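You operate a simulated robot arm through the tools that you are given. There is no shell and no other tool. Be economical: measure what you need, move in short steps, check, and stop when the job is done.

You are at the controls of a simulated robot arm. One attempt, no reset.

## Task
Take the brass strainer and put it on the middle strip of the gear case. Put the brass filler cap on the white table away on the white parts mat. Put the yellow drum bottle on the green sign. Take the blot card with the yellow tab and put it on the pane of the light box. Fetch the yellow tip cap and set it on the shelf under the white table. Take the carton with the green stripe and put it on the bottom shelf of the steel shelving. Any order will do. Set down upright: yellow drum bottle, yellow tip cap, carton with the green stripe.

It is judged by the outcome, as a careful person would: the job done as asked, and still so three seconds after it is handed in. It fails if anything else is knocked over, pushed out of place, dropped, spilled or broken. Lids that push on must go on centred and level and be pressed home; caps that screw on are set level and turned clockwise until they are tight.

## Robot
A 7-joint arm with a two-finger parallel gripper on a trunk, on a base that drives. Base frame: it is fixed to the floor where the robot stands at the start and does not move with it; the origin is under the middle of the robot, x ahead of it, y to its left, z up. Units: mm, rad, N and s.
With the tool pointing down near the work surface it reaches from about 100 to 700 mm from the robot's upright axis, wherever it stands. Its first joint turns from -2.897 to 2.897 rad. Places, roughly: blot card with the yellow tab (9x9x3 cm) [-1200, -900, 900]; bottom shelf of the steel shelving [4700, 2200, 200]; brass filler cap (8x8x5 cm) [-400, -1100, 900]; brass strainer (6x6x13 cm) [500, 100, 500]; carton with the green stripe [4250, 2000, 1750]; green sign [-1000, -1250, 1000]; middle strip of the gear case (13x64 cm) [1780, 300, 840]; pane of the light box (16x17 cm) [2060, 1960, 940]; shelf under the white table [-800, -1100, 400]; white parts mat [-700, 2000, 900]; yellow drum bottle [-1000, -1000, 1000]; yellow tip cap (5x5x5 cm) [-1000, 2000, 900]. Payload 1.57 kg.
Tool frame: the origin (TCP) lies between the finger pads and is the grasp point; the fingertips stand 30 mm ahead of it; z points along the fingers, y is the line along which they close. Largest opening 110 mm; finger width 24, thickness 12; the body of the gripper, 48 by 112 mm, starts 78 mm behind the TCP.
Orientation is that of the tool frame in the base frame, as a unit quaternion [x, y, z, w]. With the fingers straight down and closing along the base's y, the tool's x points along the base's -x, its y along +y and its z along -z.

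## Interface
- The arm moves only by the tool nudge_tool. Its argument "targets" is a list of rows, each an object of numbers (a shift or turn left out is 0, a gripper value left out holds the last): "dx", "dy", "dz": the shift along the base's x, y, z in mm; "wx", "wy", "wz": the turn, a rotation vector about the base's x, y, z in rad. In form: [{"dx": .., "dy": .., "dz": .., "wx": .., "wy": .., "wz": ..}, ...]. A call has 1 to 20 rows; each row shifts and turns the commanded pose from where the row before left it. "claw" is the finger opening in mm, from 0 to 110, set as the call begins (left out, the last holds). A row lasts 0.2 s, in which the tool goes at most 50 mm and 0.15 rad; a call with a longer step from one row to the next is refused whole, and so is a gripper value outside its range. A pose out of reach is approached as far as the arm can. The call stops where the force on the tool passes 40 N (or 10 N more than at its start, if that is more) or the arm is blocked; 0.2 s more then pass. Each finger travels about 45 mm/s and halts on what it meets, pressing with about 38 N; the grip force reading is that of the motor and also rises with nothing between the fingers. The clock runs only during rows and for 0.2 s after the last one: add rows that do not move to give the fingers time. It gives the time, the measured TCP pose, the force on the tool (base axes), the opening and the grip force at its end, in the units of the frame above (readings bear some noise), with the torque about the TCP (base axes, N m) and any sound that the robot's microphone picked up.
- Cameras (640 x 400 px; columns grow to the right, rows downward): "scene" is now at [-18.3, 86.3, 1394.5]; the picture's right is [-0.85, -0.52, 0.00], its down [-0.38, 0.63, -0.68] and it looks along [0.35, -0.58, -0.73] (base axes); focal length 232 px, centre (320, 200). "wrist" rides on the gripper at [70, 16, -141] in the tool frame; the picture's right is [-0.23, 0.97, 0.00], its down [-0.85, -0.20, -0.48] and it looks along [-0.47, -0.11, 0.88] (tool axes); focal length 222 px, centre (320, 200). There is no depth. A picture from a camera that has moved, and an enlarged one, comes with that camera's place and axes in the base frame and with its lens.
- snapshot(camera): a new picture of that camera. The clock stands still meanwhile.
- lift_body(by): slides the trunk up (or, below 0, down) by that many mm; the arm and the scene camera ride with it, the base frame stays. It gives what a move gives, with no picture.
- base_move(legs): drives the robot by 1 to 6 legs, each [ahead, turn to the left] in mm and rad, along the robot's own axes; the way and the turn of a leg run together, so that a leg with both is an arc; at most 1500 mm and 3.142 rad a leg. The arm and the cameras ride along, it lands a little off, and it stops where it bumps. It gives what a move gives.
- aim_head(pan, tilt): turns the head with the scene camera to pan (to the left, within 2.705 rad either way) and tilt (down, from -0.506 to 1.204), counted from straight ahead of the robot. It gives what a move gives.
- inspect(camera, box): a new picture of the part [left, top, right, bottom] of that camera's present view, enlarged. The clock stands still meanwhile.
- hand_in(): hands the job in; it is judged then, once.

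Go step by step. Nothing tells you exact positions but the pictures and the camera data: compare them with the known pose of the tool, close in by small moves and look again before you grip or let go. The budget is 186 turns and 156 pictures, counting those below and the enlarged ones. Unless the task says otherwise, let go and move clear before handing in, and close with one line.

The tools are called after "Emit:" as a command line: name --argument value ..., lists and objects as JSON in quotes. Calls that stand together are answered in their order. nudge_tool: Moves the arm, as the interface text tells. Its arguments: {"type":"object","properties":{"targets":{"type":"array","items":{"type":"object","properties":{"dx":{"type":"number"},"dy":{"type":"number"},"dz":{"type":"number"},"wx":{"type":"number"},"wy":{"type":"number"},"wz":{"type":"number"}}}},"claw":{"type":"number"}},"required":["targets"]} The other tools are called the same way: lift_body (by) slides the trunk up or down; base_move (legs) drives the base; aim_head (pan, tilt) turns the head that bears the scene camera; snapshot (camera) takes a picture; inspect (camera, box) takes an enlarged picture of a part of a camera's view; hand_in () hands the job in.

At the start:

```text
t: 0.0
tool_pos: [51.4, -388.0, 1174.2]
ee_rot: [0.0, 1.0, 0.0, 0.0]
wrist_force: [-0.4, 0.3, 0.3]
ft_torque: [-0.03, -0.02, -0.01]
grip_width: 110.0
grasp_force: 0.0
trunk travel left (down, up): [-335.0, 255.0]
robot x, y, heading: [-0.5, -1.8, 0.005]
head pan, tilt: [-1.025, 0.822]
```

scene: 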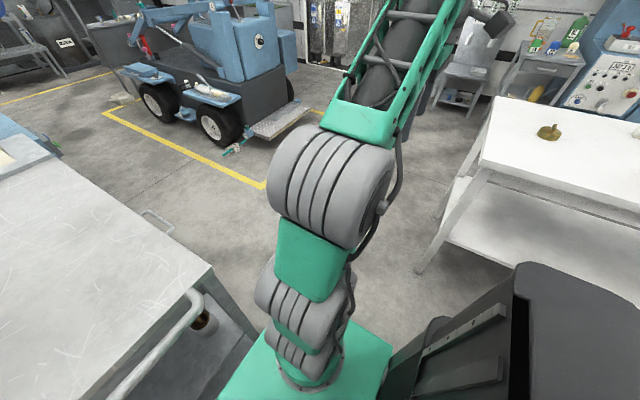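
wrist: 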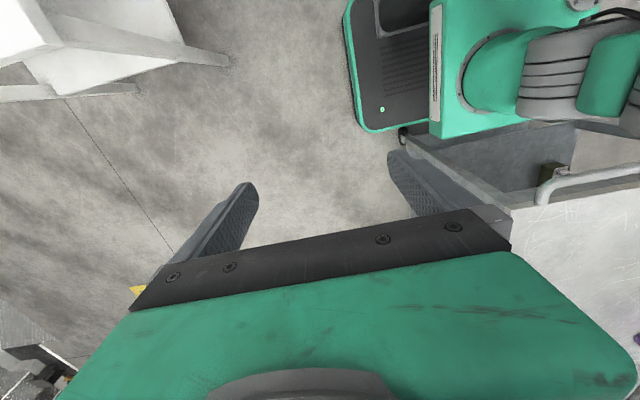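

I can see a steel trolley ahead-left and the white table with the brass filler cap to the right. I'll look around first to map the scene.

Emit:
aim_head --pan -2.0 --tilt 0.5

Emit:
snapshot --camera "scene"

Emit:
aim_head --pan 0.3 --tilt 0.6

Emit:
snapshot --camera "scene"

Emit:
aim_head --pan 2.0 --tilt 0.5

Emit:
snapshot --camera "scene"

```text
t: 1.2
tool_pos: [50.6, -388.3, 1174.5]
ee_rot: [0.0, 1.0, 0.0, 0.001]
wrist_force: [-0.8, 0.1, -0.1]
ft_torque: [-0.03, 0.04, -0.03]
grip_width: 109.8
grasp_force: 0.0
trunk travel left (down, up): [-335.0, 255.0]
robot x, y, heading: [0.4, 1.4, 0.0]
head pan, tilt: [-2.0, 0.499]
```

```text
153 pictures are left
camera scene: at [-97.5, 71.6, 1422.4], right [-0.91, 0.42, 0.0], down [0.2, 0.44, -0.88], along [-0.36, -0.8, -0.48], focal length 232 px, centre (320, 200)
```

scene: 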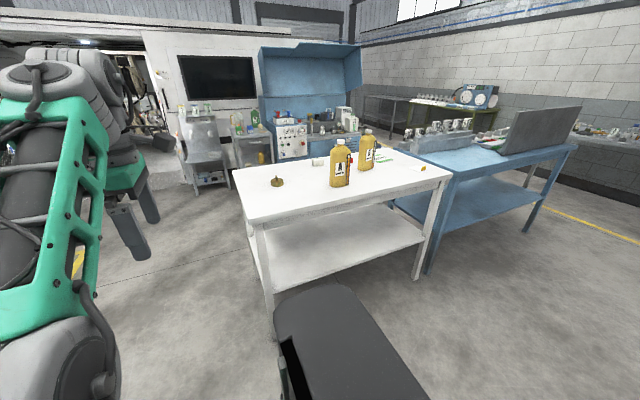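

```text
t: 3.4
tool_pos: [50.9, -388.7, 1173.5]
ee_rot: [-0.001, 1.0, -0.001, 0.0]
wrist_force: [-1.0, 0.5, -0.4]
ft_torque: [0.0, 0.02, 0.0]
grip_width: 109.8
grasp_force: 0.0
trunk travel left (down, up): [-335.0, 255.0]
robot x, y, heading: [1.1, 1.0, -0.004]
head pan, tilt: [0.3, 0.6]
```

```text
152 pictures are left
camera scene: at [24.8, 180.4, 1413.3], right [0.3, -0.96, 0.0], down [-0.54, -0.17, -0.83], along [0.79, 0.24, -0.56], focal length 232 px, centre (320, 200)
```

scene: 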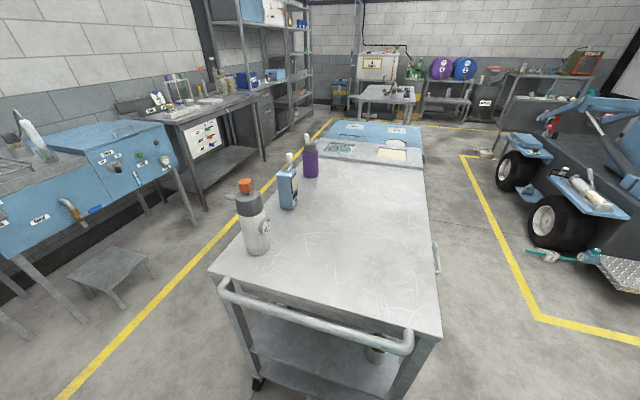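

```text
t: 5.1
tool_pos: [50.5, -388.3, 1173.1]
ee_rot: [0.0, 1.0, 0.0, 0.0]
wrist_force: [0.5, -0.1, 0.0]
ft_torque: [-0.02, -0.03, 0.02]
grip_width: 110.0
grasp_force: 0.0
trunk travel left (down, up): [-335.0, 255.0]
robot x, y, heading: [4.7, 1.0, 0.006]
head pan, tilt: [2.0, 0.499]
```

```text
151 pictures are left
camera scene: at [-97.5, 237.1, 1422.4], right [0.91, 0.42, 0.0], down [0.2, -0.44, -0.88], along [-0.36, 0.8, -0.48], focal length 232 px, centre (320, 200)
```

scene: 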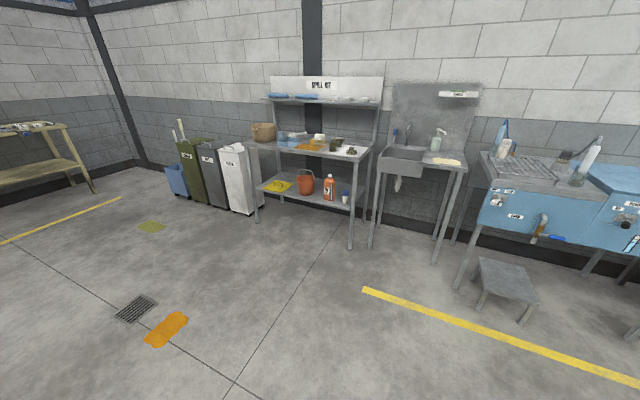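

The white table holds two yellow bottles, the cap and a green item. The spill-kit bench is to the left-rear. I'll zoom in on both.

Emit:
inspect --camera "scene" --box '[240, 110, 400, 210]'

Emit:
aim_head --pan -2.3 --tilt 0.5

Emit:
inspect --camera "scene" --box '[160, 100, 360, 225]'

```text
4.00 times, centred on (320, 160) of scene
camera zoom: at [-97.5, 237.1, 1422.4], right [0.91, 0.42, 0.0], down [0.2, -0.44, -0.88], along [-0.36, 0.8, -0.48], focal length 928 px, centre (320, 360)
```

zoom: 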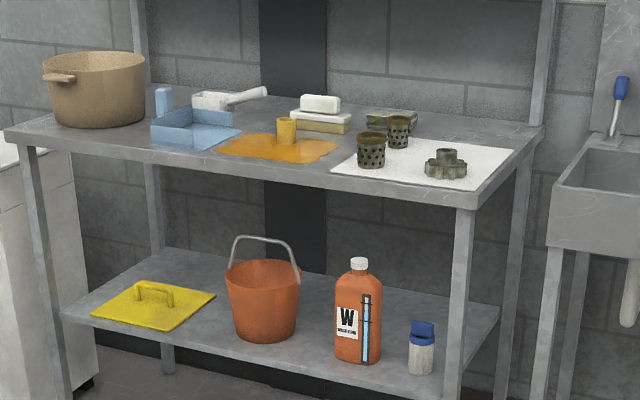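

```text
t: 8.6
tool_pos: [50.7, -387.8, 1173.0]
ee_rot: [0.0, 1.0, -0.001, 0.001]
wrist_force: [-0.5, 0.0, -0.7]
ft_torque: [0.0, -0.02, -0.01]
grip_width: 110.0
grasp_force: 0.1
trunk travel left (down, up): [-335.0, 255.0]
robot x, y, heading: [-3.6, -0.0, 0.002]
head pan, tilt: [-2.3, 0.499]
```

```text
3.20 times, centred on (260, 162) of scene
camera zoom: at [-120.3, 86.5, 1422.4], right [-0.75, 0.67, 0.0], down [0.32, 0.36, -0.88], along [-0.58, -0.65, -0.48], focal length 743 px, centre (512, 320)
```

zoom: 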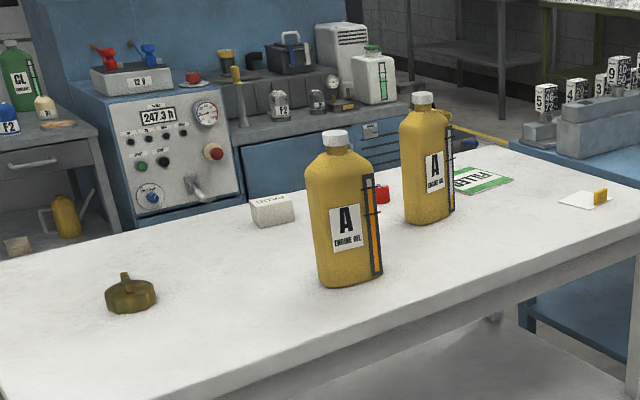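

Target bottle by location is the farther one (around [-900,-1030]); the table top is about z 900 with its near edge at y≈-720. I'll back up, turn to face the table and approach.

Emit:
base_move --legs '[[-800, 0], [0, -1.571], [380, 0]]'

Emit:
aim_head --pan 0.0 --tilt 0.75

Emit:
snapshot --camera "scene"

Emit:
snapshot --camera "wrist"

```text
t: 18.7
tool_pos: [-1184.6, -429.0, 1172.6]
ee_rot: [0.707, 0.707, 0.001, 0.0]
wrist_force: [0.1, 1.0, 0.9]
ft_torque: [-0.02, 0.01, 0.01]
grip_width: 110.1
grasp_force: 0.1
trunk travel left (down, up): [-335.0, 255.0]
robot x, y, heading: [-797.1, -376.2, -1.571]
head pan, tilt: [-2.3, 0.499]
```

```text
t: 20.8
tool_pos: [-1183.9, -428.3, 1173.1]
ee_rot: [0.707, 0.707, -0.001, 0.0]
wrist_force: [0.5, 0.2, -0.1]
ft_torque: [-0.02, 0.02, -0.02]
grip_width: 110.1
grasp_force: 0.0
trunk travel left (down, up): [-335.0, 255.0]
robot x, y, heading: [-794.6, -379.7, -1.572]
head pan, tilt: [0.0, 0.75]
```

```text
148 pictures are left
camera scene: at [-641.4, -400.3, 1400.4], right [-1.0, 0.0, 0.0], down [0.0, 0.68, -0.73], along [0.0, -0.73, -0.68], focal length 232 px, centre (320, 200)
```

scene: 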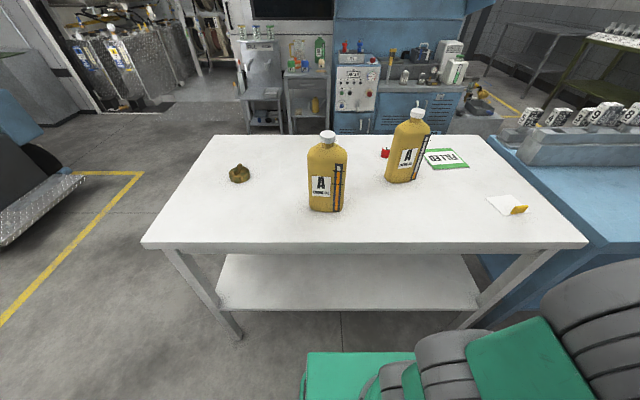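

```text
147 pictures are left
camera wrist: at [-1168.3, -358.8, 1314.5], right [0.97, -0.23, 0.0], down [-0.2, -0.85, 0.48], along [-0.11, -0.47, -0.88], focal length 222 px, centre (320, 200)
```

wrist: 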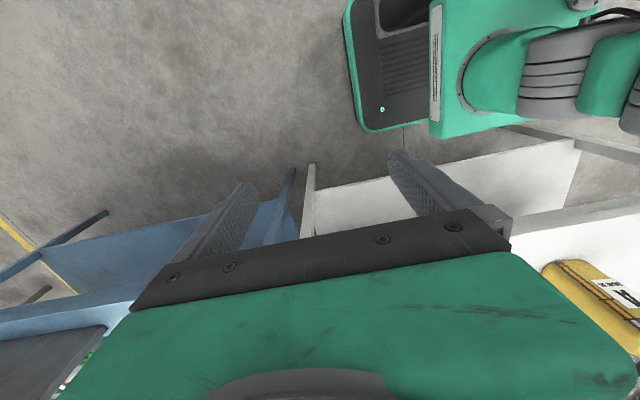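

Emit:
inspect --camera "scene" --box '[290, 80, 550, 242]'

```text
2.46 times, centred on (420, 161) of scene
camera zoom: at [-641.4, -400.3, 1400.4], right [-1.0, 0.0, 0.0], down [0.0, 0.68, -0.73], along [0.0, -0.73, -0.68], focal length 571 px, centre (74, 296)
```

zoom: 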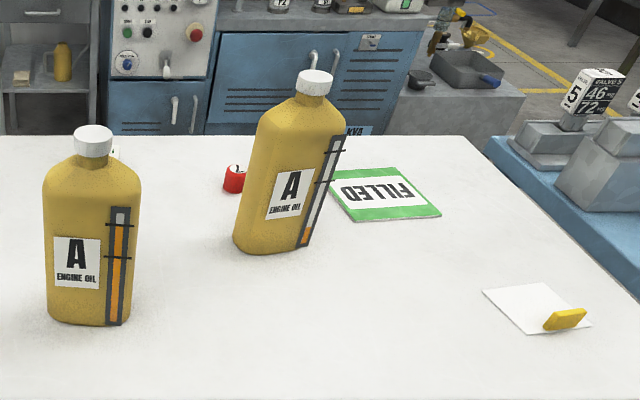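

Bottle 2 (farther, at about [-918,-1043]) matches the given spot; the sign lies at about [-1136,-1171]. I'll check my own base footprint behind before manoeuvring.

Emit:
aim_head --pan -2.4 --tilt 1.1

Emit:
snapshot --camera "scene"

Emit:
aim_head --pan 0.0 --tilt 1.2

Emit:
snapshot --camera "scene"

```text
t: 23.0
tool_pos: [-1184.4, -428.4, 1172.6]
ee_rot: [0.707, 0.707, 0.0, 0.0]
wrist_force: [-0.4, -0.5, 0.3]
ft_torque: [0.0, -0.01, 0.01]
grip_width: 110.2
grasp_force: 0.0
trunk travel left (down, up): [-335.0, 255.0]
robot x, y, heading: [-793.7, -378.8, -1.57]
head pan, tilt: [-2.4, 1.1]
```

```text
145 pictures are left
camera scene: at [-684.1, -270.9, 1374.7], right [0.74, 0.68, 0.0], down [0.6, -0.66, -0.45], along [-0.31, 0.33, -0.89], focal length 232 px, centre (320, 200)
```

scene: 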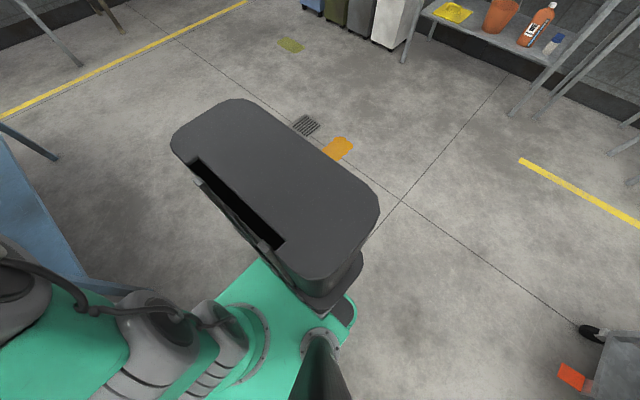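

```text
t: 25.2
tool_pos: [-1185.8, -428.1, 1172.6]
ee_rot: [0.707, 0.707, 0.0, 0.0]
wrist_force: [-0.6, -0.1, 0.7]
ft_torque: [0.05, 0.03, -0.02]
grip_width: 110.0
grasp_force: 0.0
trunk travel left (down, up): [-335.0, 255.0]
robot x, y, heading: [-794.8, -379.5, -1.571]
head pan, tilt: [0.0, 1.201]
```

```text
144 pictures are left
camera scene: at [-641.4, -373.4, 1368.7], right [-1.0, 0.0, 0.0], down [0.0, 0.93, -0.36], along [0.0, -0.36, -0.93], focal length 232 px, centre (320, 200)
```

scene: 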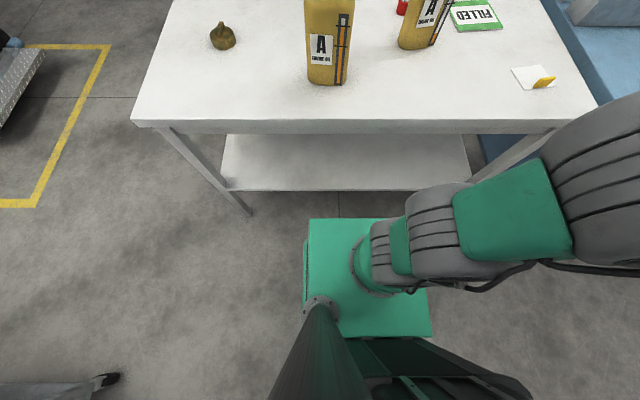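

The footprint radius is about 345 mm, so there is room. I'll shift to about [-1080,-510] facing the table.

Emit:
base_move --legs '[[-100, 0], [0, -1.571], [285, 0], [0, 1.571], [220, 0]]'

Emit:
aim_head --pan 0.0 --tilt 0.9

Emit:
snapshot --camera "scene"

```text
t: 36.8
tool_pos: [-1467.0, -553.8, 1173.2]
ee_rot: [0.703, 0.711, 0.0, 0.0]
wrist_force: [0.1, -0.4, -0.1]
ft_torque: [-0.04, 0.01, 0.01]
grip_width: 110.0
grasp_force: 0.2
trunk travel left (down, up): [-335.0, 255.0]
robot x, y, heading: [-1079.7, -500.4, -1.562]
head pan, tilt: [0.0, 1.201]
```

```text
t: 37.6
tool_pos: [-1466.7, -555.2, 1171.9]
ee_rot: [0.703, 0.711, 0.0, 0.0]
wrist_force: [0.7, 0.0, -0.5]
ft_torque: [-0.02, -0.02, 0.01]
grip_width: 109.8
grasp_force: 0.0
trunk travel left (down, up): [-335.0, 255.0]
robot x, y, heading: [-1077.1, -495.8, -1.56]
head pan, tilt: [0.0, 0.901]
```

```text
143 pictures are left
camera scene: at [-923.3, -514.2, 1388.5], right [-1.0, -0.01, 0.0], down [-0.01, 0.78, -0.62], along [0.01, -0.62, -0.78], focal length 232 px, centre (320, 200)
```

scene: 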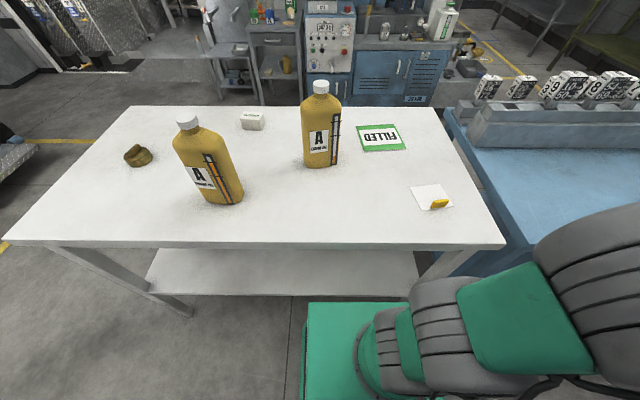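

Emit:
inspect --camera "scene" --box '[240, 70, 464, 210]'

```text
2.86 times, centred on (352, 140) of scene
camera zoom: at [-923.3, -514.2, 1388.5], right [-1.0, -0.01, 0.0], down [-0.01, 0.78, -0.62], along [0.01, -0.62, -0.78], focal length 663 px, centre (229, 371)
```

zoom: 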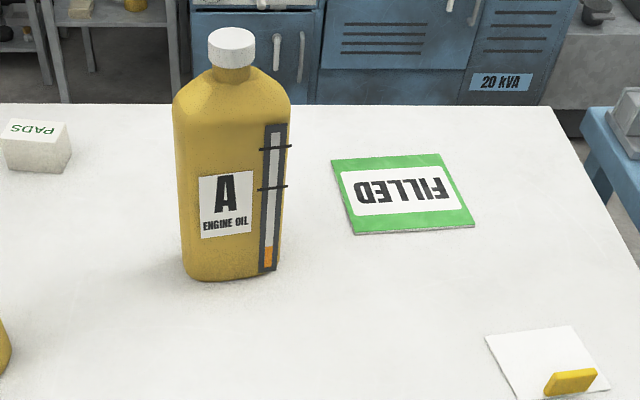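

The bottle is about 237 mm tall and 115 wide, thinner along y. I'll move the arm above it with the fingers set to close along base y, then look with the wrist camera.

Emit:
nudge_tool --targets '[{"dz": 45}, {"dz": 45}, {"dz": 40}, {"dy": -48}, {"dy": -48}, {"dy": -48}, {"dy": -48}, {"dy": -48}, {"dy": -48}]'

Emit:
nudge_tool --targets '[{"dx": 40, "dy": -15, "wz": 0.112}, {"dx": 40, "dy": -15, "wz": 0.112}, {"dx": 40, "dy": -15, "wz": 0.112}, {"dx": 40, "dy": -15, "wz": 0.112}, {"dx": 40, "dy": -15, "wz": 0.112}, {"dx": 40, "dy": -15, "wz": 0.112}, {"dx": 40, "dy": -15, "wz": 0.112}, {"dx": 40, "dy": -15, "wz": 0.112}, {"dx": 40, "dy": -15, "wz": 0.112}, {"dx": 40, "dy": -15, "wz": 0.112}, {"dx": 40, "dy": -15, "wz": 0.112}, {"dx": 40, "dy": -15, "wz": 0.112}, {"dx": 31, "dy": -15, "wz": 0.112}, {"dx": 31, "dy": -15, "wz": 0.112}]'

Emit:
snapshot --camera "wrist"

Emit:
snapshot --camera "scene"

```text
t: 39.6
tool_pos: [-1451.3, -814.0, 1163.0]
ee_rot: [0.704, 0.71, -0.001, 0.0]
wrist_force: [-0.2, 0.0, -0.7]
ft_torque: [-0.06, 0.01, 0.0]
grip_width: 110.1
grasp_force: 0.0
out of reach, approached as far as the arm can: row 1, 2, 3, 6, 7, 8, 9
trunk travel left (down, up): [-335.0, 255.0]
robot x, y, heading: [-1077.4, -498.4, -1.561]
head pan, tilt: [0.0, 0.901]
```

```text
t: 42.6
tool_pos: [-912.5, -1015.8, 1146.4]
ee_rot: [-0.005, 1.0, 0.0, -0.001]
wrist_force: [-2.7, -1.4, 1.1]
ft_torque: [-0.07, 0.03, -0.12]
grip_width: 109.9
grasp_force: 0.0
out of reach, approached as far as the arm can: row 13
trunk travel left (down, up): [-335.0, 255.0]
robot x, y, heading: [-1076.0, -500.7, -1.56]
head pan, tilt: [0.0, 0.901]
```

```text
141 pictures are left
camera wrist: at [-980.3, -1000.9, 1287.0], right [0.22, 0.98, 0.0], down [0.86, -0.19, 0.48], along [0.47, -0.1, -0.88], focal length 222 px, centre (320, 200)
```

wrist: 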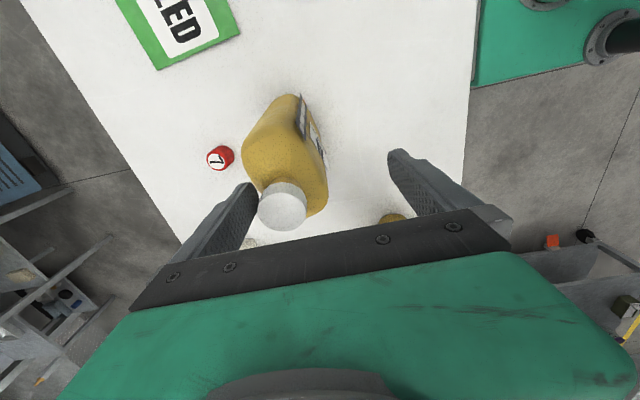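

```text
140 pictures are left
camera scene: at [-923.7, -513.7, 1388.6], right [-1.0, -0.01, 0.0], down [-0.01, 0.78, -0.62], along [0.01, -0.62, -0.78], focal length 232 px, centre (320, 200)
```

scene: 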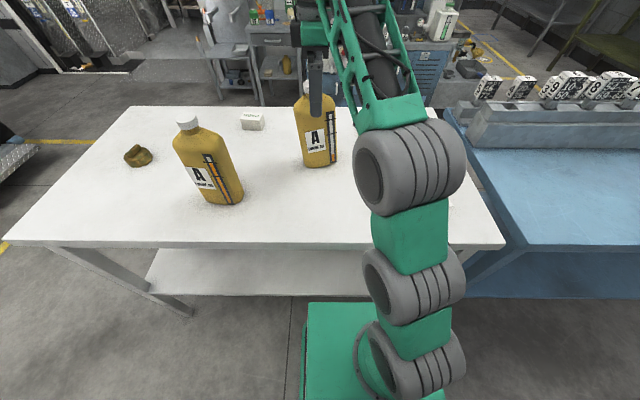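

The arm can't reach higher at this extension without more trunk, so I'll raise the trunk for headroom before aligning over the bottle.

Emit:
lift_body --by 150

Emit:
snapshot --camera "wrist"

```text
t: 44.4
tool_pos: [-911.2, -1016.9, 1295.5]
ee_rot: [-0.004, 1.0, 0.001, 0.0]
wrist_force: [0.3, -0.3, 0.0]
ft_torque: [0.01, -0.01, -0.03]
grip_width: 109.8
grasp_force: 0.0
trunk travel left (down, up): [-485.0, 105.0]
robot x, y, heading: [-1078.2, -499.4, -1.56]
head pan, tilt: [0.0, 0.901]
```

```text
139 pictures are left
camera wrist: at [-980.0, -1001.4, 1436.6], right [0.22, 0.98, 0.0], down [0.86, -0.19, 0.48], along [0.47, -0.1, -0.88], focal length 222 px, centre (320, 200)
```

wrist: 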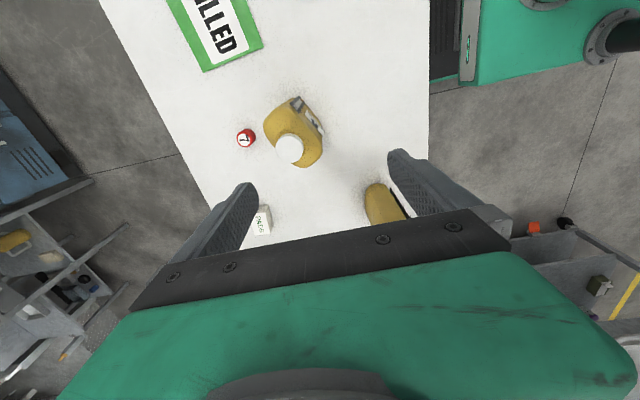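

Emit:
inspect --camera "wrist" --box '[200, 60, 360, 160]'

```text
4.00 times, centred on (280, 110) of wrist
camera zoom: at [-980.0, -1001.4, 1436.6], right [0.22, 0.98, 0.0], down [0.86, -0.19, 0.48], along [0.47, -0.1, -0.88], focal length 888 px, centre (480, 560)
```

zoom: 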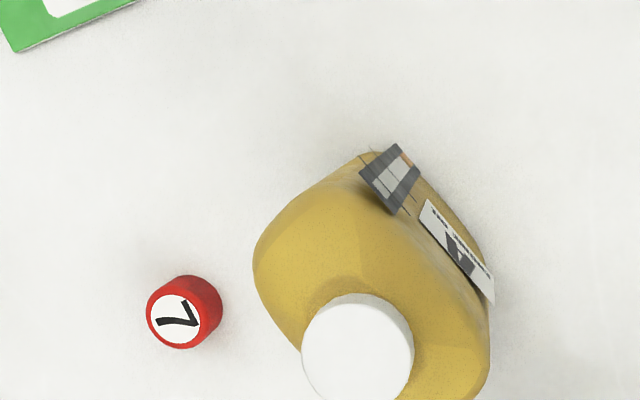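

Bottle centre is about (-909,-1059), cap top about 1134, with its face yawed ~0.3 rad. I'll align xy and yaw first, well above it.

Emit:
nudge_tool --targets '[{"dx": 1, "dy": -14, "wz": 0.1}, {"dx": 1, "dy": -14, "wz": 0.1}, {"dy": -14, "wz": 0.1}, {}]'

Emit:
snapshot --camera "wrist"

```text
t: 45.4
tool_pos: [-913.5, -1039.5, 1280.7]
ee_rot: [-0.129, 0.992, 0.0, 0.0]
wrist_force: [-0.1, 0.4, -0.4]
ft_torque: [0.0, -0.03, -0.02]
grip_width: 110.2
grasp_force: 0.0
out of reach, approached as far as the arm can: row 1, 2, 3
trunk travel left (down, up): [-485.0, 105.0]
robot x, y, heading: [-1080.3, -499.0, -1.56]
head pan, tilt: [0.0, 0.901]
```

```text
137 pictures are left
camera wrist: at [-983.8, -1043.1, 1420.5], right [-0.03, 1.0, 0.0], down [0.88, 0.03, 0.48], along [0.48, 0.01, -0.88], focal length 222 px, centre (320, 200)
```

wrist: 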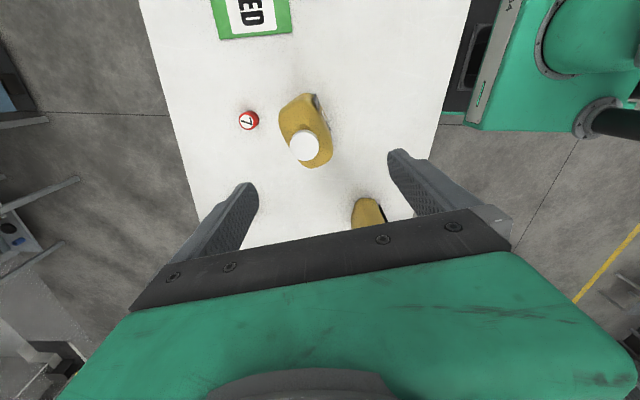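

Cap centre re-measures at (-907,-1062), consistent. Descending partway, then checking the pose.

Emit:
nudge_tool --targets '[{"dz": -45}, {"dz": -45}, {"dz": -40}, {}]'

Emit:
inspect --camera "wrist" --box '[160, 80, 480, 280]'

```text
t: 46.4
tool_pos: [-913.2, -1040.2, 1149.1]
ee_rot: [-0.129, 0.992, 0.0, 0.0]
wrist_force: [-0.2, -0.1, -0.9]
ft_torque: [-0.01, 0.0, -0.01]
grip_width: 109.8
grasp_force: 0.0
trunk travel left (down, up): [-485.0, 105.0]
robot x, y, heading: [-1081.2, -503.0, -1.561]
head pan, tilt: [0.0, 0.901]
```

```text
2.00 times, centred on (320, 180) of wrist
camera zoom: at [-983.7, -1042.5, 1290.7], right [-0.03, 1.0, 0.0], down [0.88, 0.03, 0.48], along [0.48, 0.01, -0.88], focal length 444 px, centre (320, 240)
```

zoom: 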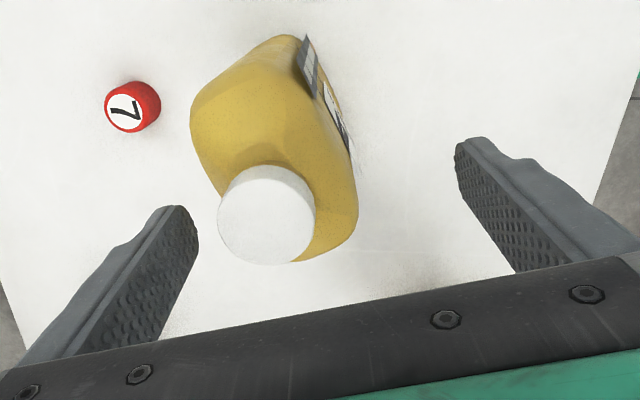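

Cap centre at (-910,-1062). Centring and then descending to grip height.

Emit:
nudge_tool --targets '[{"dx": 3, "dy": -22, "wz": 0.06}, {"dz": -35}, {"dz": -25}, {"dz": -20}, {}]'

Emit:
snapshot --camera "wrist"

Emit:
inspect --camera "scene" --box '[240, 70, 464, 210]'

```text
t: 47.6
tool_pos: [-909.1, -1063.2, 1069.8]
ee_rot: [-0.159, 0.987, -0.001, 0.0]
wrist_force: [-0.2, 0.2, -0.3]
ft_torque: [-0.05, 0.0, -0.01]
grip_width: 109.9
grasp_force: 0.1
trunk travel left (down, up): [-485.0, 105.0]
robot x, y, heading: [-1075.5, -499.4, -1.563]
head pan, tilt: [0.0, 0.901]
```

```text
135 pictures are left
camera wrist: at [-980.5, -1069.3, 1210.4], right [-0.09, 1.0, 0.0], down [0.87, 0.08, 0.48], along [0.48, 0.04, -0.88], focal length 222 px, centre (320, 200)
```

wrist: 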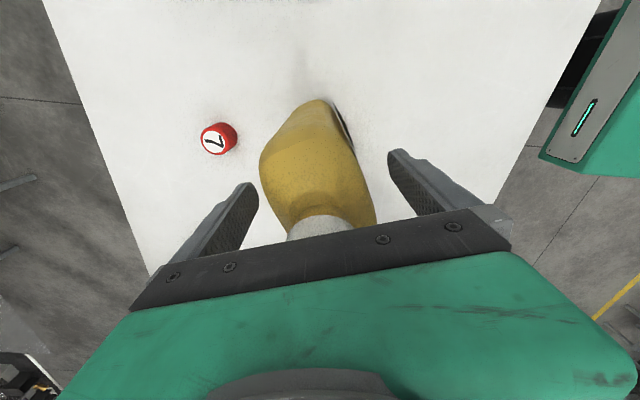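

```text
2.86 times, centred on (352, 140) of scene
camera zoom: at [-923.2, -514.4, 1538.5], right [-1.0, -0.01, 0.0], down [-0.01, 0.78, -0.62], along [0.01, -0.62, -0.78], focal length 663 px, centre (229, 371)
```

zoom: 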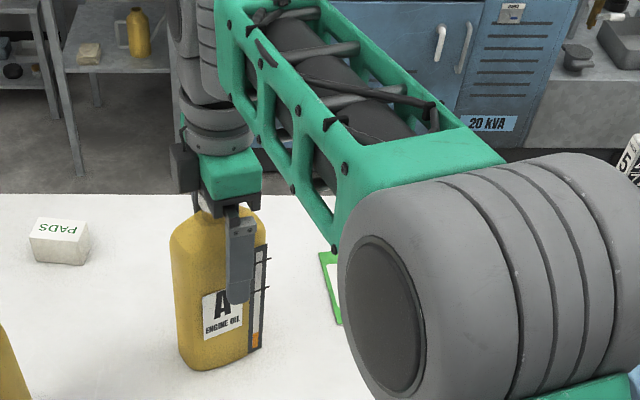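

Fingers straddle the body cleanly. Closing.

Emit:
nudge_tool --targets '[{}, {}, {}, {}, {}]' --claw 20

Emit:
nudge_tool --targets '[{"dz": 15}, {"dz": 25}, {}]'

Emit:
snapshot --camera "wrist"

```text
t: 48.8
tool_pos: [-910.1, -1062.3, 1069.5]
ee_rot: [-0.159, 0.987, 0.0, 0.0]
wrist_force: [-0.7, -0.4, 1.1]
ft_torque: [0.08, 0.03, 0.12]
grip_width: 66.8
grasp_force: 36.5
trunk travel left (down, up): [-485.0, 105.0]
robot x, y, heading: [-1078.5, -502.4, -1.561]
head pan, tilt: [0.0, 0.901]
```

```text
t: 49.6
tool_pos: [-909.2, -1063.9, 1109.9]
ee_rot: [-0.158, 0.987, 0.0, 0.001]
wrist_force: [0.5, 0.2, -3.3]
ft_torque: [0.0, 0.02, -0.01]
grip_width: 65.4
grasp_force: 38.0
trunk travel left (down, up): [-485.0, 105.0]
robot x, y, heading: [-1075.8, -502.0, -1.559]
head pan, tilt: [0.0, 0.901]
```

```text
133 pictures are left
camera wrist: at [-980.8, -1070.1, 1250.6], right [-0.09, 1.0, 0.0], down [0.87, 0.08, 0.48], along [0.48, 0.04, -0.88], focal length 222 px, centre (320, 200)
```

wrist: 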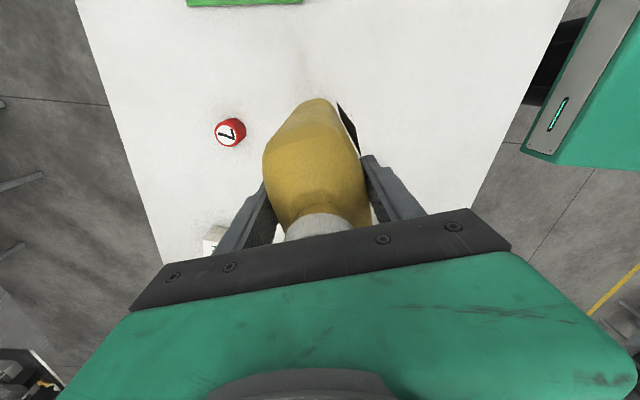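

Bottle lifted (light, firmly held). Moving it over the sign at about (-1125,-1191).

Emit:
nudge_tool --targets '[{"dx": -36, "dy": -20, "wz": -0.05}, {"dx": -36, "dy": -20, "wz": -0.05}, {"dx": -36, "dy": -20, "wz": -0.05}, {"dx": -36, "dy": -20, "wz": -0.05}, {"dx": -36, "dy": -20}, {"dx": -36, "dy": -27}, {}]'

Emit:
snapshot --camera "wrist"

Emit:
aim_head --pan 0.3 --tilt 0.8

Emit:
snapshot --camera "scene"

```text
t: 51.2
tool_pos: [-1126.2, -1190.8, 1109.0]
ee_rot: [-0.059, 0.998, 0.0, 0.0]
wrist_force: [1.1, -0.3, -3.1]
ft_torque: [0.02, 0.03, -0.01]
grip_width: 65.3
grasp_force: 38.1
trunk travel left (down, up): [-485.0, 105.0]
robot x, y, heading: [-1079.6, -500.9, -1.561]
head pan, tilt: [0.0, 0.901]
```

```text
132 pictures are left
camera wrist: at [-1197.3, -1181.7, 1249.8], right [0.11, 0.99, 0.0], down [0.87, -0.1, 0.48], along [0.48, -0.05, -0.88], focal length 222 px, centre (320, 200)
```

wrist: 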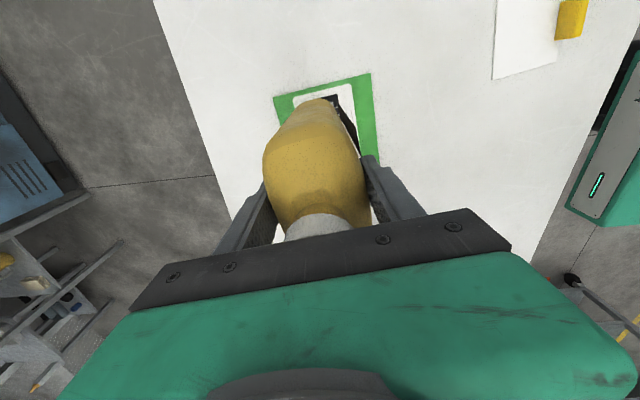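

```text
t: 52.0
tool_pos: [-1127.1, -1189.0, 1108.9]
ee_rot: [-0.059, 0.998, 0.001, 0.0]
wrist_force: [0.0, 0.1, -2.3]
ft_torque: [0.02, 0.03, -0.02]
grip_width: 65.3
grasp_force: 38.2
trunk travel left (down, up): [-485.0, 105.0]
robot x, y, heading: [-1077.3, -500.4, -1.561]
head pan, tilt: [0.3, 0.799]
```

```text
131 pictures are left
camera scene: at [-899.5, -516.0, 1546.4], right [-0.95, -0.3, 0.0], down [-0.22, 0.68, -0.7], along [0.21, -0.66, -0.72], focal length 232 px, centre (320, 200)
```

scene: 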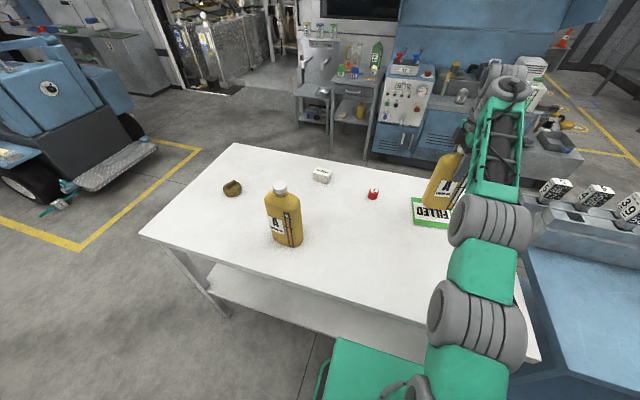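

Sign centre works out at about (-1118,-1184). A small shift, then lower to just above the original grip height.

Emit:
nudge_tool --targets '[{"dx": 8, "dy": 6}, {"dz": -20}, {"dz": -10}, {"dz": -4}, {}]'

Emit:
inspect --camera "scene" --box '[380, 130, 500, 240]'

```text
t: 53.2
tool_pos: [-1118.2, -1183.5, 1074.1]
ee_rot: [-0.06, 0.998, 0.0, 0.0]
wrist_force: [0.5, -0.6, -3.0]
ft_torque: [0.01, -0.01, -0.02]
grip_width: 65.2
grasp_force: 38.5
trunk travel left (down, up): [-485.0, 105.0]
robot x, y, heading: [-1080.1, -500.0, -1.561]
head pan, tilt: [0.3, 0.799]
```

```text
3.64 times, centred on (440, 185) of scene
camera zoom: at [-899.4, -516.0, 1546.4], right [-0.95, -0.31, 0.0], down [-0.22, 0.68, -0.7], along [0.21, -0.66, -0.72], focal length 844 px, centre (-116, 254)
```

zoom: 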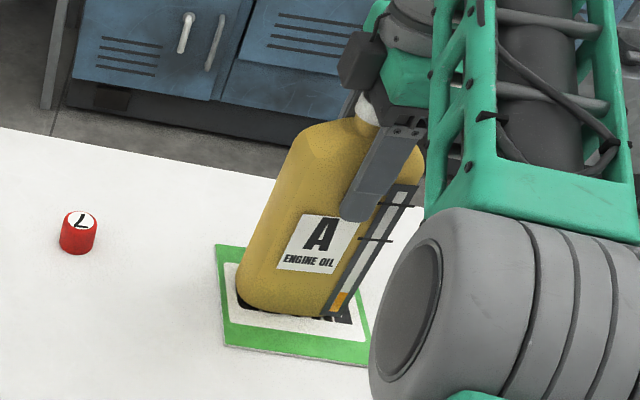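

Well centred. Lowering gently to contact.

Emit:
nudge_tool --targets '[{"dz": -1}, {"dz": -1}, {"dz": -1}, {}]'

```text
t: 54.2
tool_pos: [-1118.1, -1182.5, 1074.5]
ee_rot: [-0.059, 0.998, -0.003, 0.001]
wrist_force: [-2.0, -0.9, 12.0]
ft_torque: [0.34, -0.06, 0.1]
grip_width: 65.1
grasp_force: 37.8
trunk travel left (down, up): [-485.0, 105.0]
robot x, y, heading: [-1078.2, -499.3, -1.558]
head pan, tilt: [0.3, 0.799]
```

Contact made. Releasing and rising clear.

Emit:
nudge_tool --targets '[{"dz": 1}, {}, {}, {}, {}]' --claw 110

Emit:
nudge_tool --targets '[{"dz": 30}, {"dz": 40}, {"dz": 40}, {"dz": 10, "dy": 10}, {"dy": 40}, {"dy": 45}, {"dy": 45}, {"dy": 45}, {"dy": 45}]'

Emit:
snapshot --camera "scene"

Emit:
snapshot --camera "wrist"

```text
t: 55.4
tool_pos: [-1117.6, -1183.5, 1073.0]
ee_rot: [-0.059, 0.998, 0.0, 0.0]
wrist_force: [0.5, 1.0, 0.3]
ft_torque: [0.01, -0.04, 0.02]
grip_width: 109.9
grasp_force: 0.0
trunk travel left (down, up): [-485.0, 105.0]
robot x, y, heading: [-1077.6, -501.2, -1.56]
head pan, tilt: [0.3, 0.799]
```

```text
t: 57.4
tool_pos: [-1115.8, -926.1, 1182.0]
ee_rot: [-0.06, 0.998, 0.0, 0.0]
wrist_force: [0.1, -0.5, 0.2]
ft_torque: [0.01, 0.01, 0.03]
grip_width: 110.0
grasp_force: 0.0
out of reach, approached as far as the arm can: row 2, 3
trunk travel left (down, up): [-485.0, 105.0]
robot x, y, heading: [-1075.2, -499.6, -1.563]
head pan, tilt: [0.3, 0.799]
```

```text
129 pictures are left
camera scene: at [-899.3, -515.1, 1546.4], right [-0.95, -0.31, 0.0], down [-0.22, 0.68, -0.7], along [0.21, -0.66, -0.72], focal length 232 px, centre (320, 200)
```

scene: 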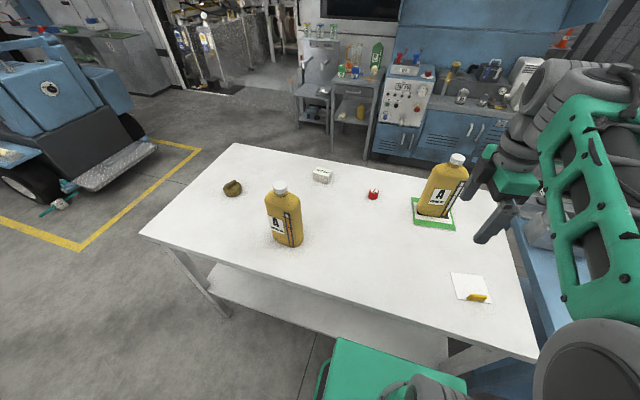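

```text
128 pictures are left
camera wrist: at [-1186.0, -918.7, 1322.8], right [0.11, 0.99, 0.0], down [0.87, -0.1, 0.48], along [0.48, -0.05, -0.88], focal length 222 px, centre (320, 200)
```

wrist: 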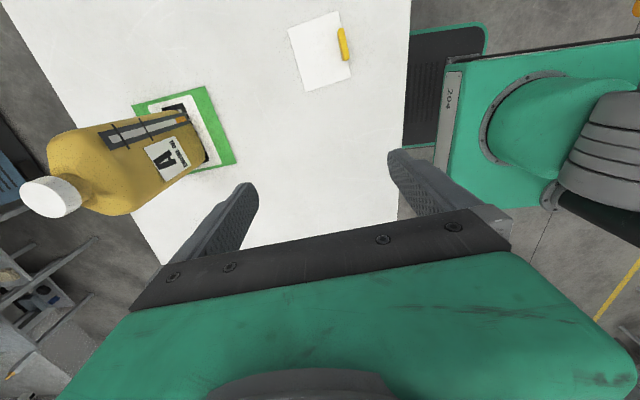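

The bottle stands on the sign. Next, the brass filler cap at about (-350,-1070): I'll drive along the table.

Emit:
base_move --legs '[[-150, 0], [0, 1.571], [680, 0], [0, -1.571], [120, 0]]'

Emit:
aim_head --pan -0.2 --tilt 0.9

Emit:
snapshot --camera "scene"

Emit:
snapshot --camera "wrist"

```text
t: 70.6
tool_pos: [-416.4, -884.6, 1181.7]
ee_rot: [-0.076, 0.997, 0.0, 0.001]
wrist_force: [0.3, -0.3, -0.8]
ft_torque: [-0.01, -0.01, -0.03]
grip_width: 110.1
grasp_force: 0.0
trunk travel left (down, up): [-485.0, 105.0]
robot x, y, heading: [-395.4, -457.6, -1.522]
head pan, tilt: [0.3, 0.799]
```

```text
t: 71.5
tool_pos: [-416.6, -884.6, 1181.4]
ee_rot: [-0.076, 0.997, 0.001, 0.0]
wrist_force: [0.5, 0.5, -0.9]
ft_torque: [-0.02, 0.0, 0.01]
grip_width: 110.1
grasp_force: 0.0
trunk travel left (down, up): [-485.0, 105.0]
robot x, y, heading: [-390.9, -456.8, -1.528]
head pan, tilt: [-0.201, 0.901]
```

```text
127 pictures are left
camera scene: at [-253.1, -464.3, 1538.5], right [-0.99, 0.16, 0.0], down [0.12, 0.77, -0.62], along [-0.1, -0.61, -0.78], focal length 232 px, centre (320, 200)
```

scene: 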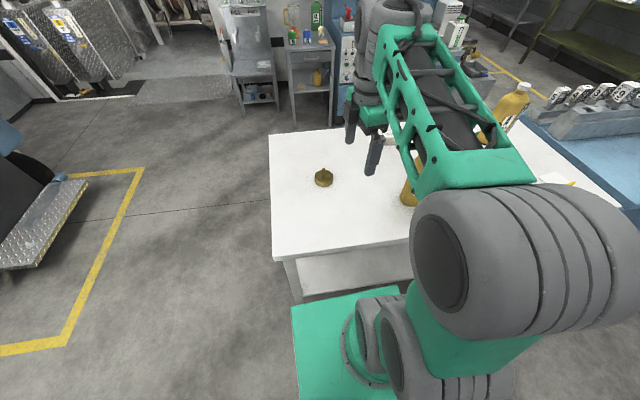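

```text
126 pictures are left
camera wrist: at [-487.4, -879.1, 1322.7], right [0.08, 1.0, 0.0], down [0.88, -0.07, 0.48], along [0.48, -0.04, -0.88], focal length 222 px, centre (320, 200)
```

wrist: 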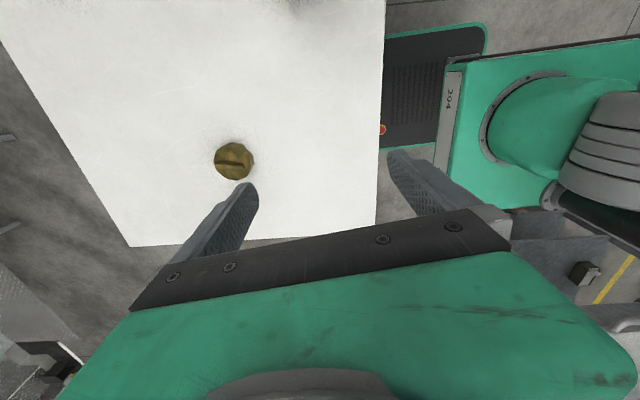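

The filler cap is at about (-362,-1047). Moving above it, lower, for a close look.

Emit:
nudge_tool --targets '[{"dx": 13, "dy": -40, "dz": -15}, {"dx": 13, "dy": -40, "dz": -15}, {"dx": 13, "dy": -40, "dz": -15}, {"dx": 13, "dy": -40, "dz": -15}, {"dx": 2, "dy": -2, "dz": -40}, {"dz": -40}, {}]'

Emit:
inspect --camera "wrist" --box '[160, 80, 480, 280]'

Emit:
inspect --camera "scene" --box '[260, 120, 400, 220]'

```text
t: 73.1
tool_pos: [-361.8, -1046.8, 1041.7]
ee_rot: [-0.075, 0.997, 0.0, 0.0]
wrist_force: [-0.6, -0.2, -0.7]
ft_torque: [0.02, 0.02, 0.01]
grip_width: 110.0
grasp_force: 0.1
trunk travel left (down, up): [-485.0, 105.0]
robot x, y, heading: [-397.7, -454.9, -1.529]
head pan, tilt: [-0.201, 0.901]
```

```text
2.00 times, centred on (320, 180) of wrist
camera zoom: at [-432.6, -1040.9, 1182.4], right [0.08, 1.0, 0.0], down [0.88, -0.07, 0.48], along [0.48, -0.04, -0.88], focal length 444 px, centre (320, 240)
```

zoom: 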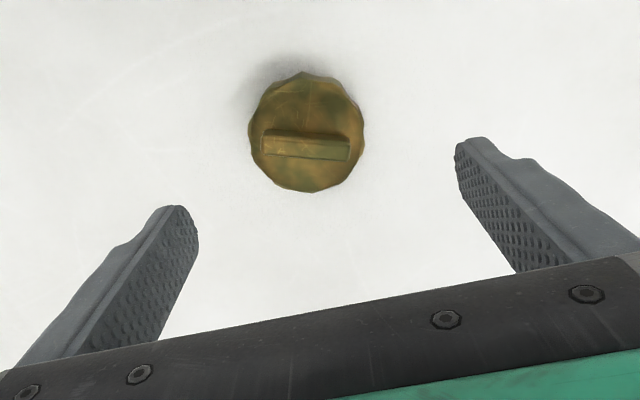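

```text
4.00 times, centred on (330, 170) of scene
camera zoom: at [-253.1, -464.6, 1538.5], right [-0.99, 0.16, 0.0], down [0.12, 0.77, -0.62], along [-0.1, -0.61, -0.78], focal length 928 px, centre (280, 320)
```

zoom: 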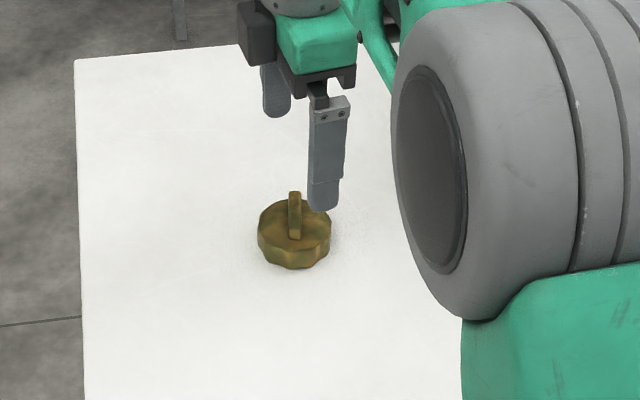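

Centre refined to (-361,-1056). Descending toward grip height.

Emit:
nudge_tool --targets '[{"dx": 1, "dy": -9}, {"dz": -45}, {"dz": -45}, {"dz": -12}, {}]'

Emit:
inspect --camera "scene" --box '[290, 135, 374, 195]'

Emit:
inspect --camera "wrist" --box '[160, 80, 480, 280]'

```text
t: 74.3
tool_pos: [-359.9, -1054.3, 938.2]
ee_rot: [-0.076, 0.997, 0.0, 0.0]
wrist_force: [-0.2, 0.3, 0.2]
ft_torque: [0.0, 0.02, -0.01]
grip_width: 110.0
grasp_force: 0.0
trunk travel left (down, up): [-485.0, 105.0]
robot x, y, heading: [-397.0, -457.6, -1.529]
head pan, tilt: [-0.201, 0.901]
```

```text
6.67 times, centred on (332, 165) of scene
camera zoom: at [-253.2, -464.2, 1538.5], right [-0.99, 0.16, 0.0], down [0.12, 0.77, -0.62], along [-0.1, -0.61, -0.78], focal length 1547 px, centre (240, 433)
```

zoom: 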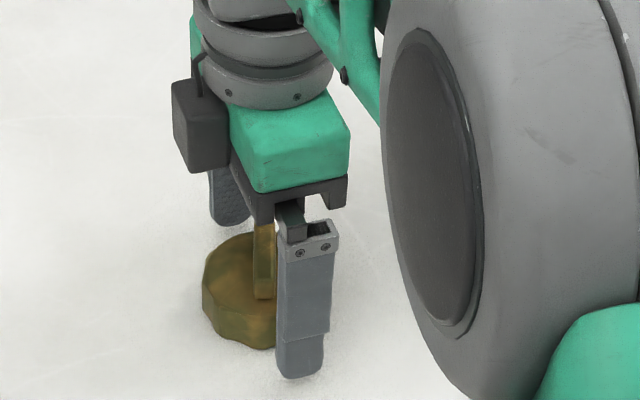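

```text
2.00 times, centred on (320, 180) of wrist
camera zoom: at [-431.6, -1049.7, 1080.1], right [0.08, 1.0, 0.0], down [0.88, -0.07, 0.48], along [0.48, -0.04, -0.88], focal length 444 px, centre (320, 240)
```

zoom: 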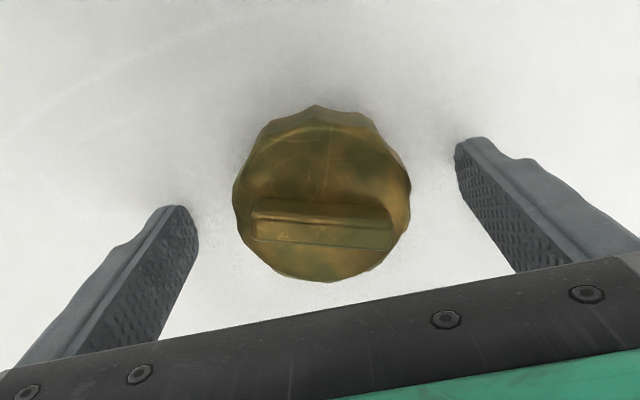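

Centred. Lowering another ~12 mm watching the force.

Emit:
nudge_tool --targets '[{"dz": -5}, {"dz": -4}, {"dz": -3}, {}]'

Emit:
inspect --camera "scene" --box '[290, 135, 374, 195]'

```text
t: 75.3
tool_pos: [-359.9, -1054.8, 929.3]
ee_rot: [-0.076, 0.997, -0.003, -0.001]
wrist_force: [-0.3, 1.5, 22.4]
ft_torque: [1.35, 0.11, -0.08]
grip_width: 110.1
grasp_force: 0.0
trunk travel left (down, up): [-485.0, 105.0]
robot x, y, heading: [-394.3, -457.7, -1.523]
head pan, tilt: [-0.201, 0.901]
```

```text
6.67 times, centred on (332, 165) of scene
camera zoom: at [-253.2, -462.3, 1538.8], right [-0.99, 0.16, 0.0], down [0.12, 0.77, -0.62], along [-0.1, -0.61, -0.78], focal length 1547 px, centre (240, 433)
```

zoom: 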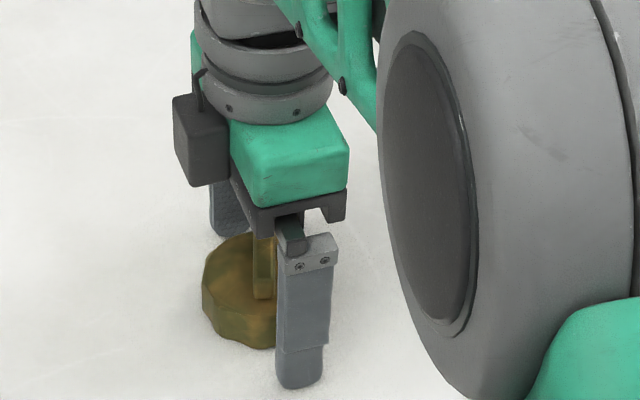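

Fingertips touched: table is at z≈900. Raise 4 mm and close.

Emit:
nudge_tool --targets '[{"dz": 5}, {}, {}, {}, {}]' --claw 40

Emit:
nudge_tool --targets '[{"dz": 20}, {"dz": 40}, {"dz": 40}, {"dz": 40}, {}]'

Emit:
inspect --camera "wrist" --box '[160, 80, 480, 280]'

```text
t: 76.5
tool_pos: [-361.5, -1055.0, 932.7]
ee_rot: [-0.077, 0.997, 0.0, 0.0]
wrist_force: [0.0, -0.1, 0.2]
ft_torque: [-0.01, 0.01, -0.03]
grip_width: 67.6
grasp_force: 37.3
trunk travel left (down, up): [-485.0, 105.0]
robot x, y, heading: [-392.7, -453.8, -1.523]
head pan, tilt: [-0.201, 0.901]
```

```text
t: 77.7
tool_pos: [-362.4, -1055.9, 1073.7]
ee_rot: [-0.076, 0.997, 0.0, 0.0]
wrist_force: [-0.4, -0.6, -3.8]
ft_torque: [-0.02, -0.02, 0.0]
grip_width: 67.6
grasp_force: 38.0
trunk travel left (down, up): [-485.0, 105.0]
robot x, y, heading: [-393.5, -454.7, -1.529]
head pan, tilt: [-0.201, 0.901]
```

```text
2.00 times, centred on (320, 180) of wrist
camera zoom: at [-432.8, -1050.3, 1215.0], right [0.08, 1.0, 0.0], down [0.88, -0.07, 0.48], along [0.48, -0.04, -0.88], focal length 444 px, centre (320, 240)
```

zoom: 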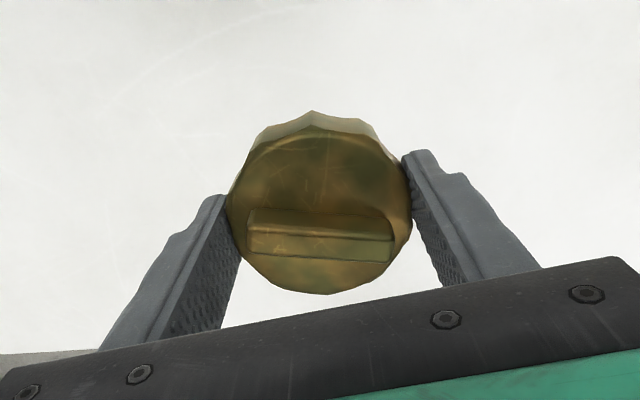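

Cap held (67.6 mm). I'll retract the arm, then drive to the spill-kit bench to face it at about (-800,1400).

Emit:
nudge_tool --targets '[{"dy": 45, "dz": 20}, {"dy": 45, "dz": 20}, {"dy": 45, "dz": 10}, {"dy": 40}, {}]'

Emit:
base_move --legs '[[-300, 0], [0, -1.62], [400, 0], [0, -1.571], [1200, 0]]'

Emit:
aim_head --pan 0.0 --tilt 0.55

Emit:
snapshot --camera "scene"

```text
t: 78.9
tool_pos: [-360.5, -879.6, 1121.7]
ee_rot: [-0.076, 0.997, 0.001, 0.0]
wrist_force: [-0.2, -0.4, -1.9]
ft_torque: [-0.03, 0.01, -0.01]
grip_width: 68.1
grasp_force: 38.2
trunk travel left (down, up): [-485.0, 105.0]
robot x, y, heading: [-392.0, -457.7, -1.53]
head pan, tilt: [-0.201, 0.901]
```

```text
t: 96.5
tool_pos: [-789.6, 1474.4, 1122.6]
ee_rot: [0.999, 0.042, 0.0, 0.0]
wrist_force: [0.3, 0.4, -2.8]
ft_torque: [0.03, 0.01, -0.01]
grip_width: 67.3
grasp_force: 37.5
trunk travel left (down, up): [-485.0, 105.0]
robot x, y, heading: [-787.2, 1046.0, 1.544]
head pan, tilt: [-0.201, 0.901]
```

```text
t: 97.3
tool_pos: [-789.2, 1474.6, 1122.0]
ee_rot: [0.999, 0.042, 0.0, 0.0]
wrist_force: [0.0, -0.3, -2.8]
ft_torque: [0.01, -0.04, 0.0]
grip_width: 67.1
grasp_force: 38.0
trunk travel left (down, up): [-485.0, 105.0]
robot x, y, heading: [-790.6, 1045.3, 1.547]
head pan, tilt: [0.0, 0.55]
```

```text
119 pictures are left
camera scene: at [-940.4, 1081.8, 1567.7], right [1.0, -0.02, 0.0], down [-0.01, -0.52, -0.85], along [0.02, 0.85, -0.52], focal length 232 px, centre (320, 200)
```

scene: 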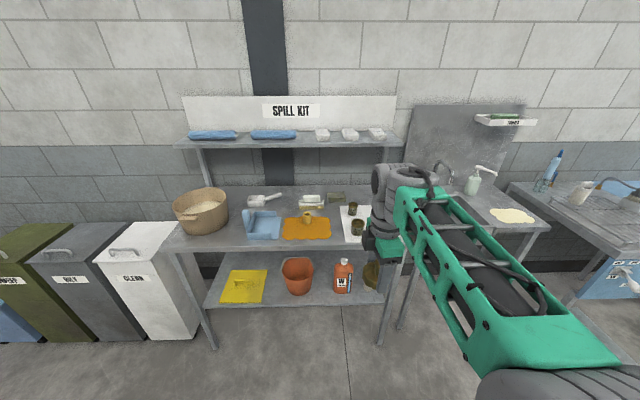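

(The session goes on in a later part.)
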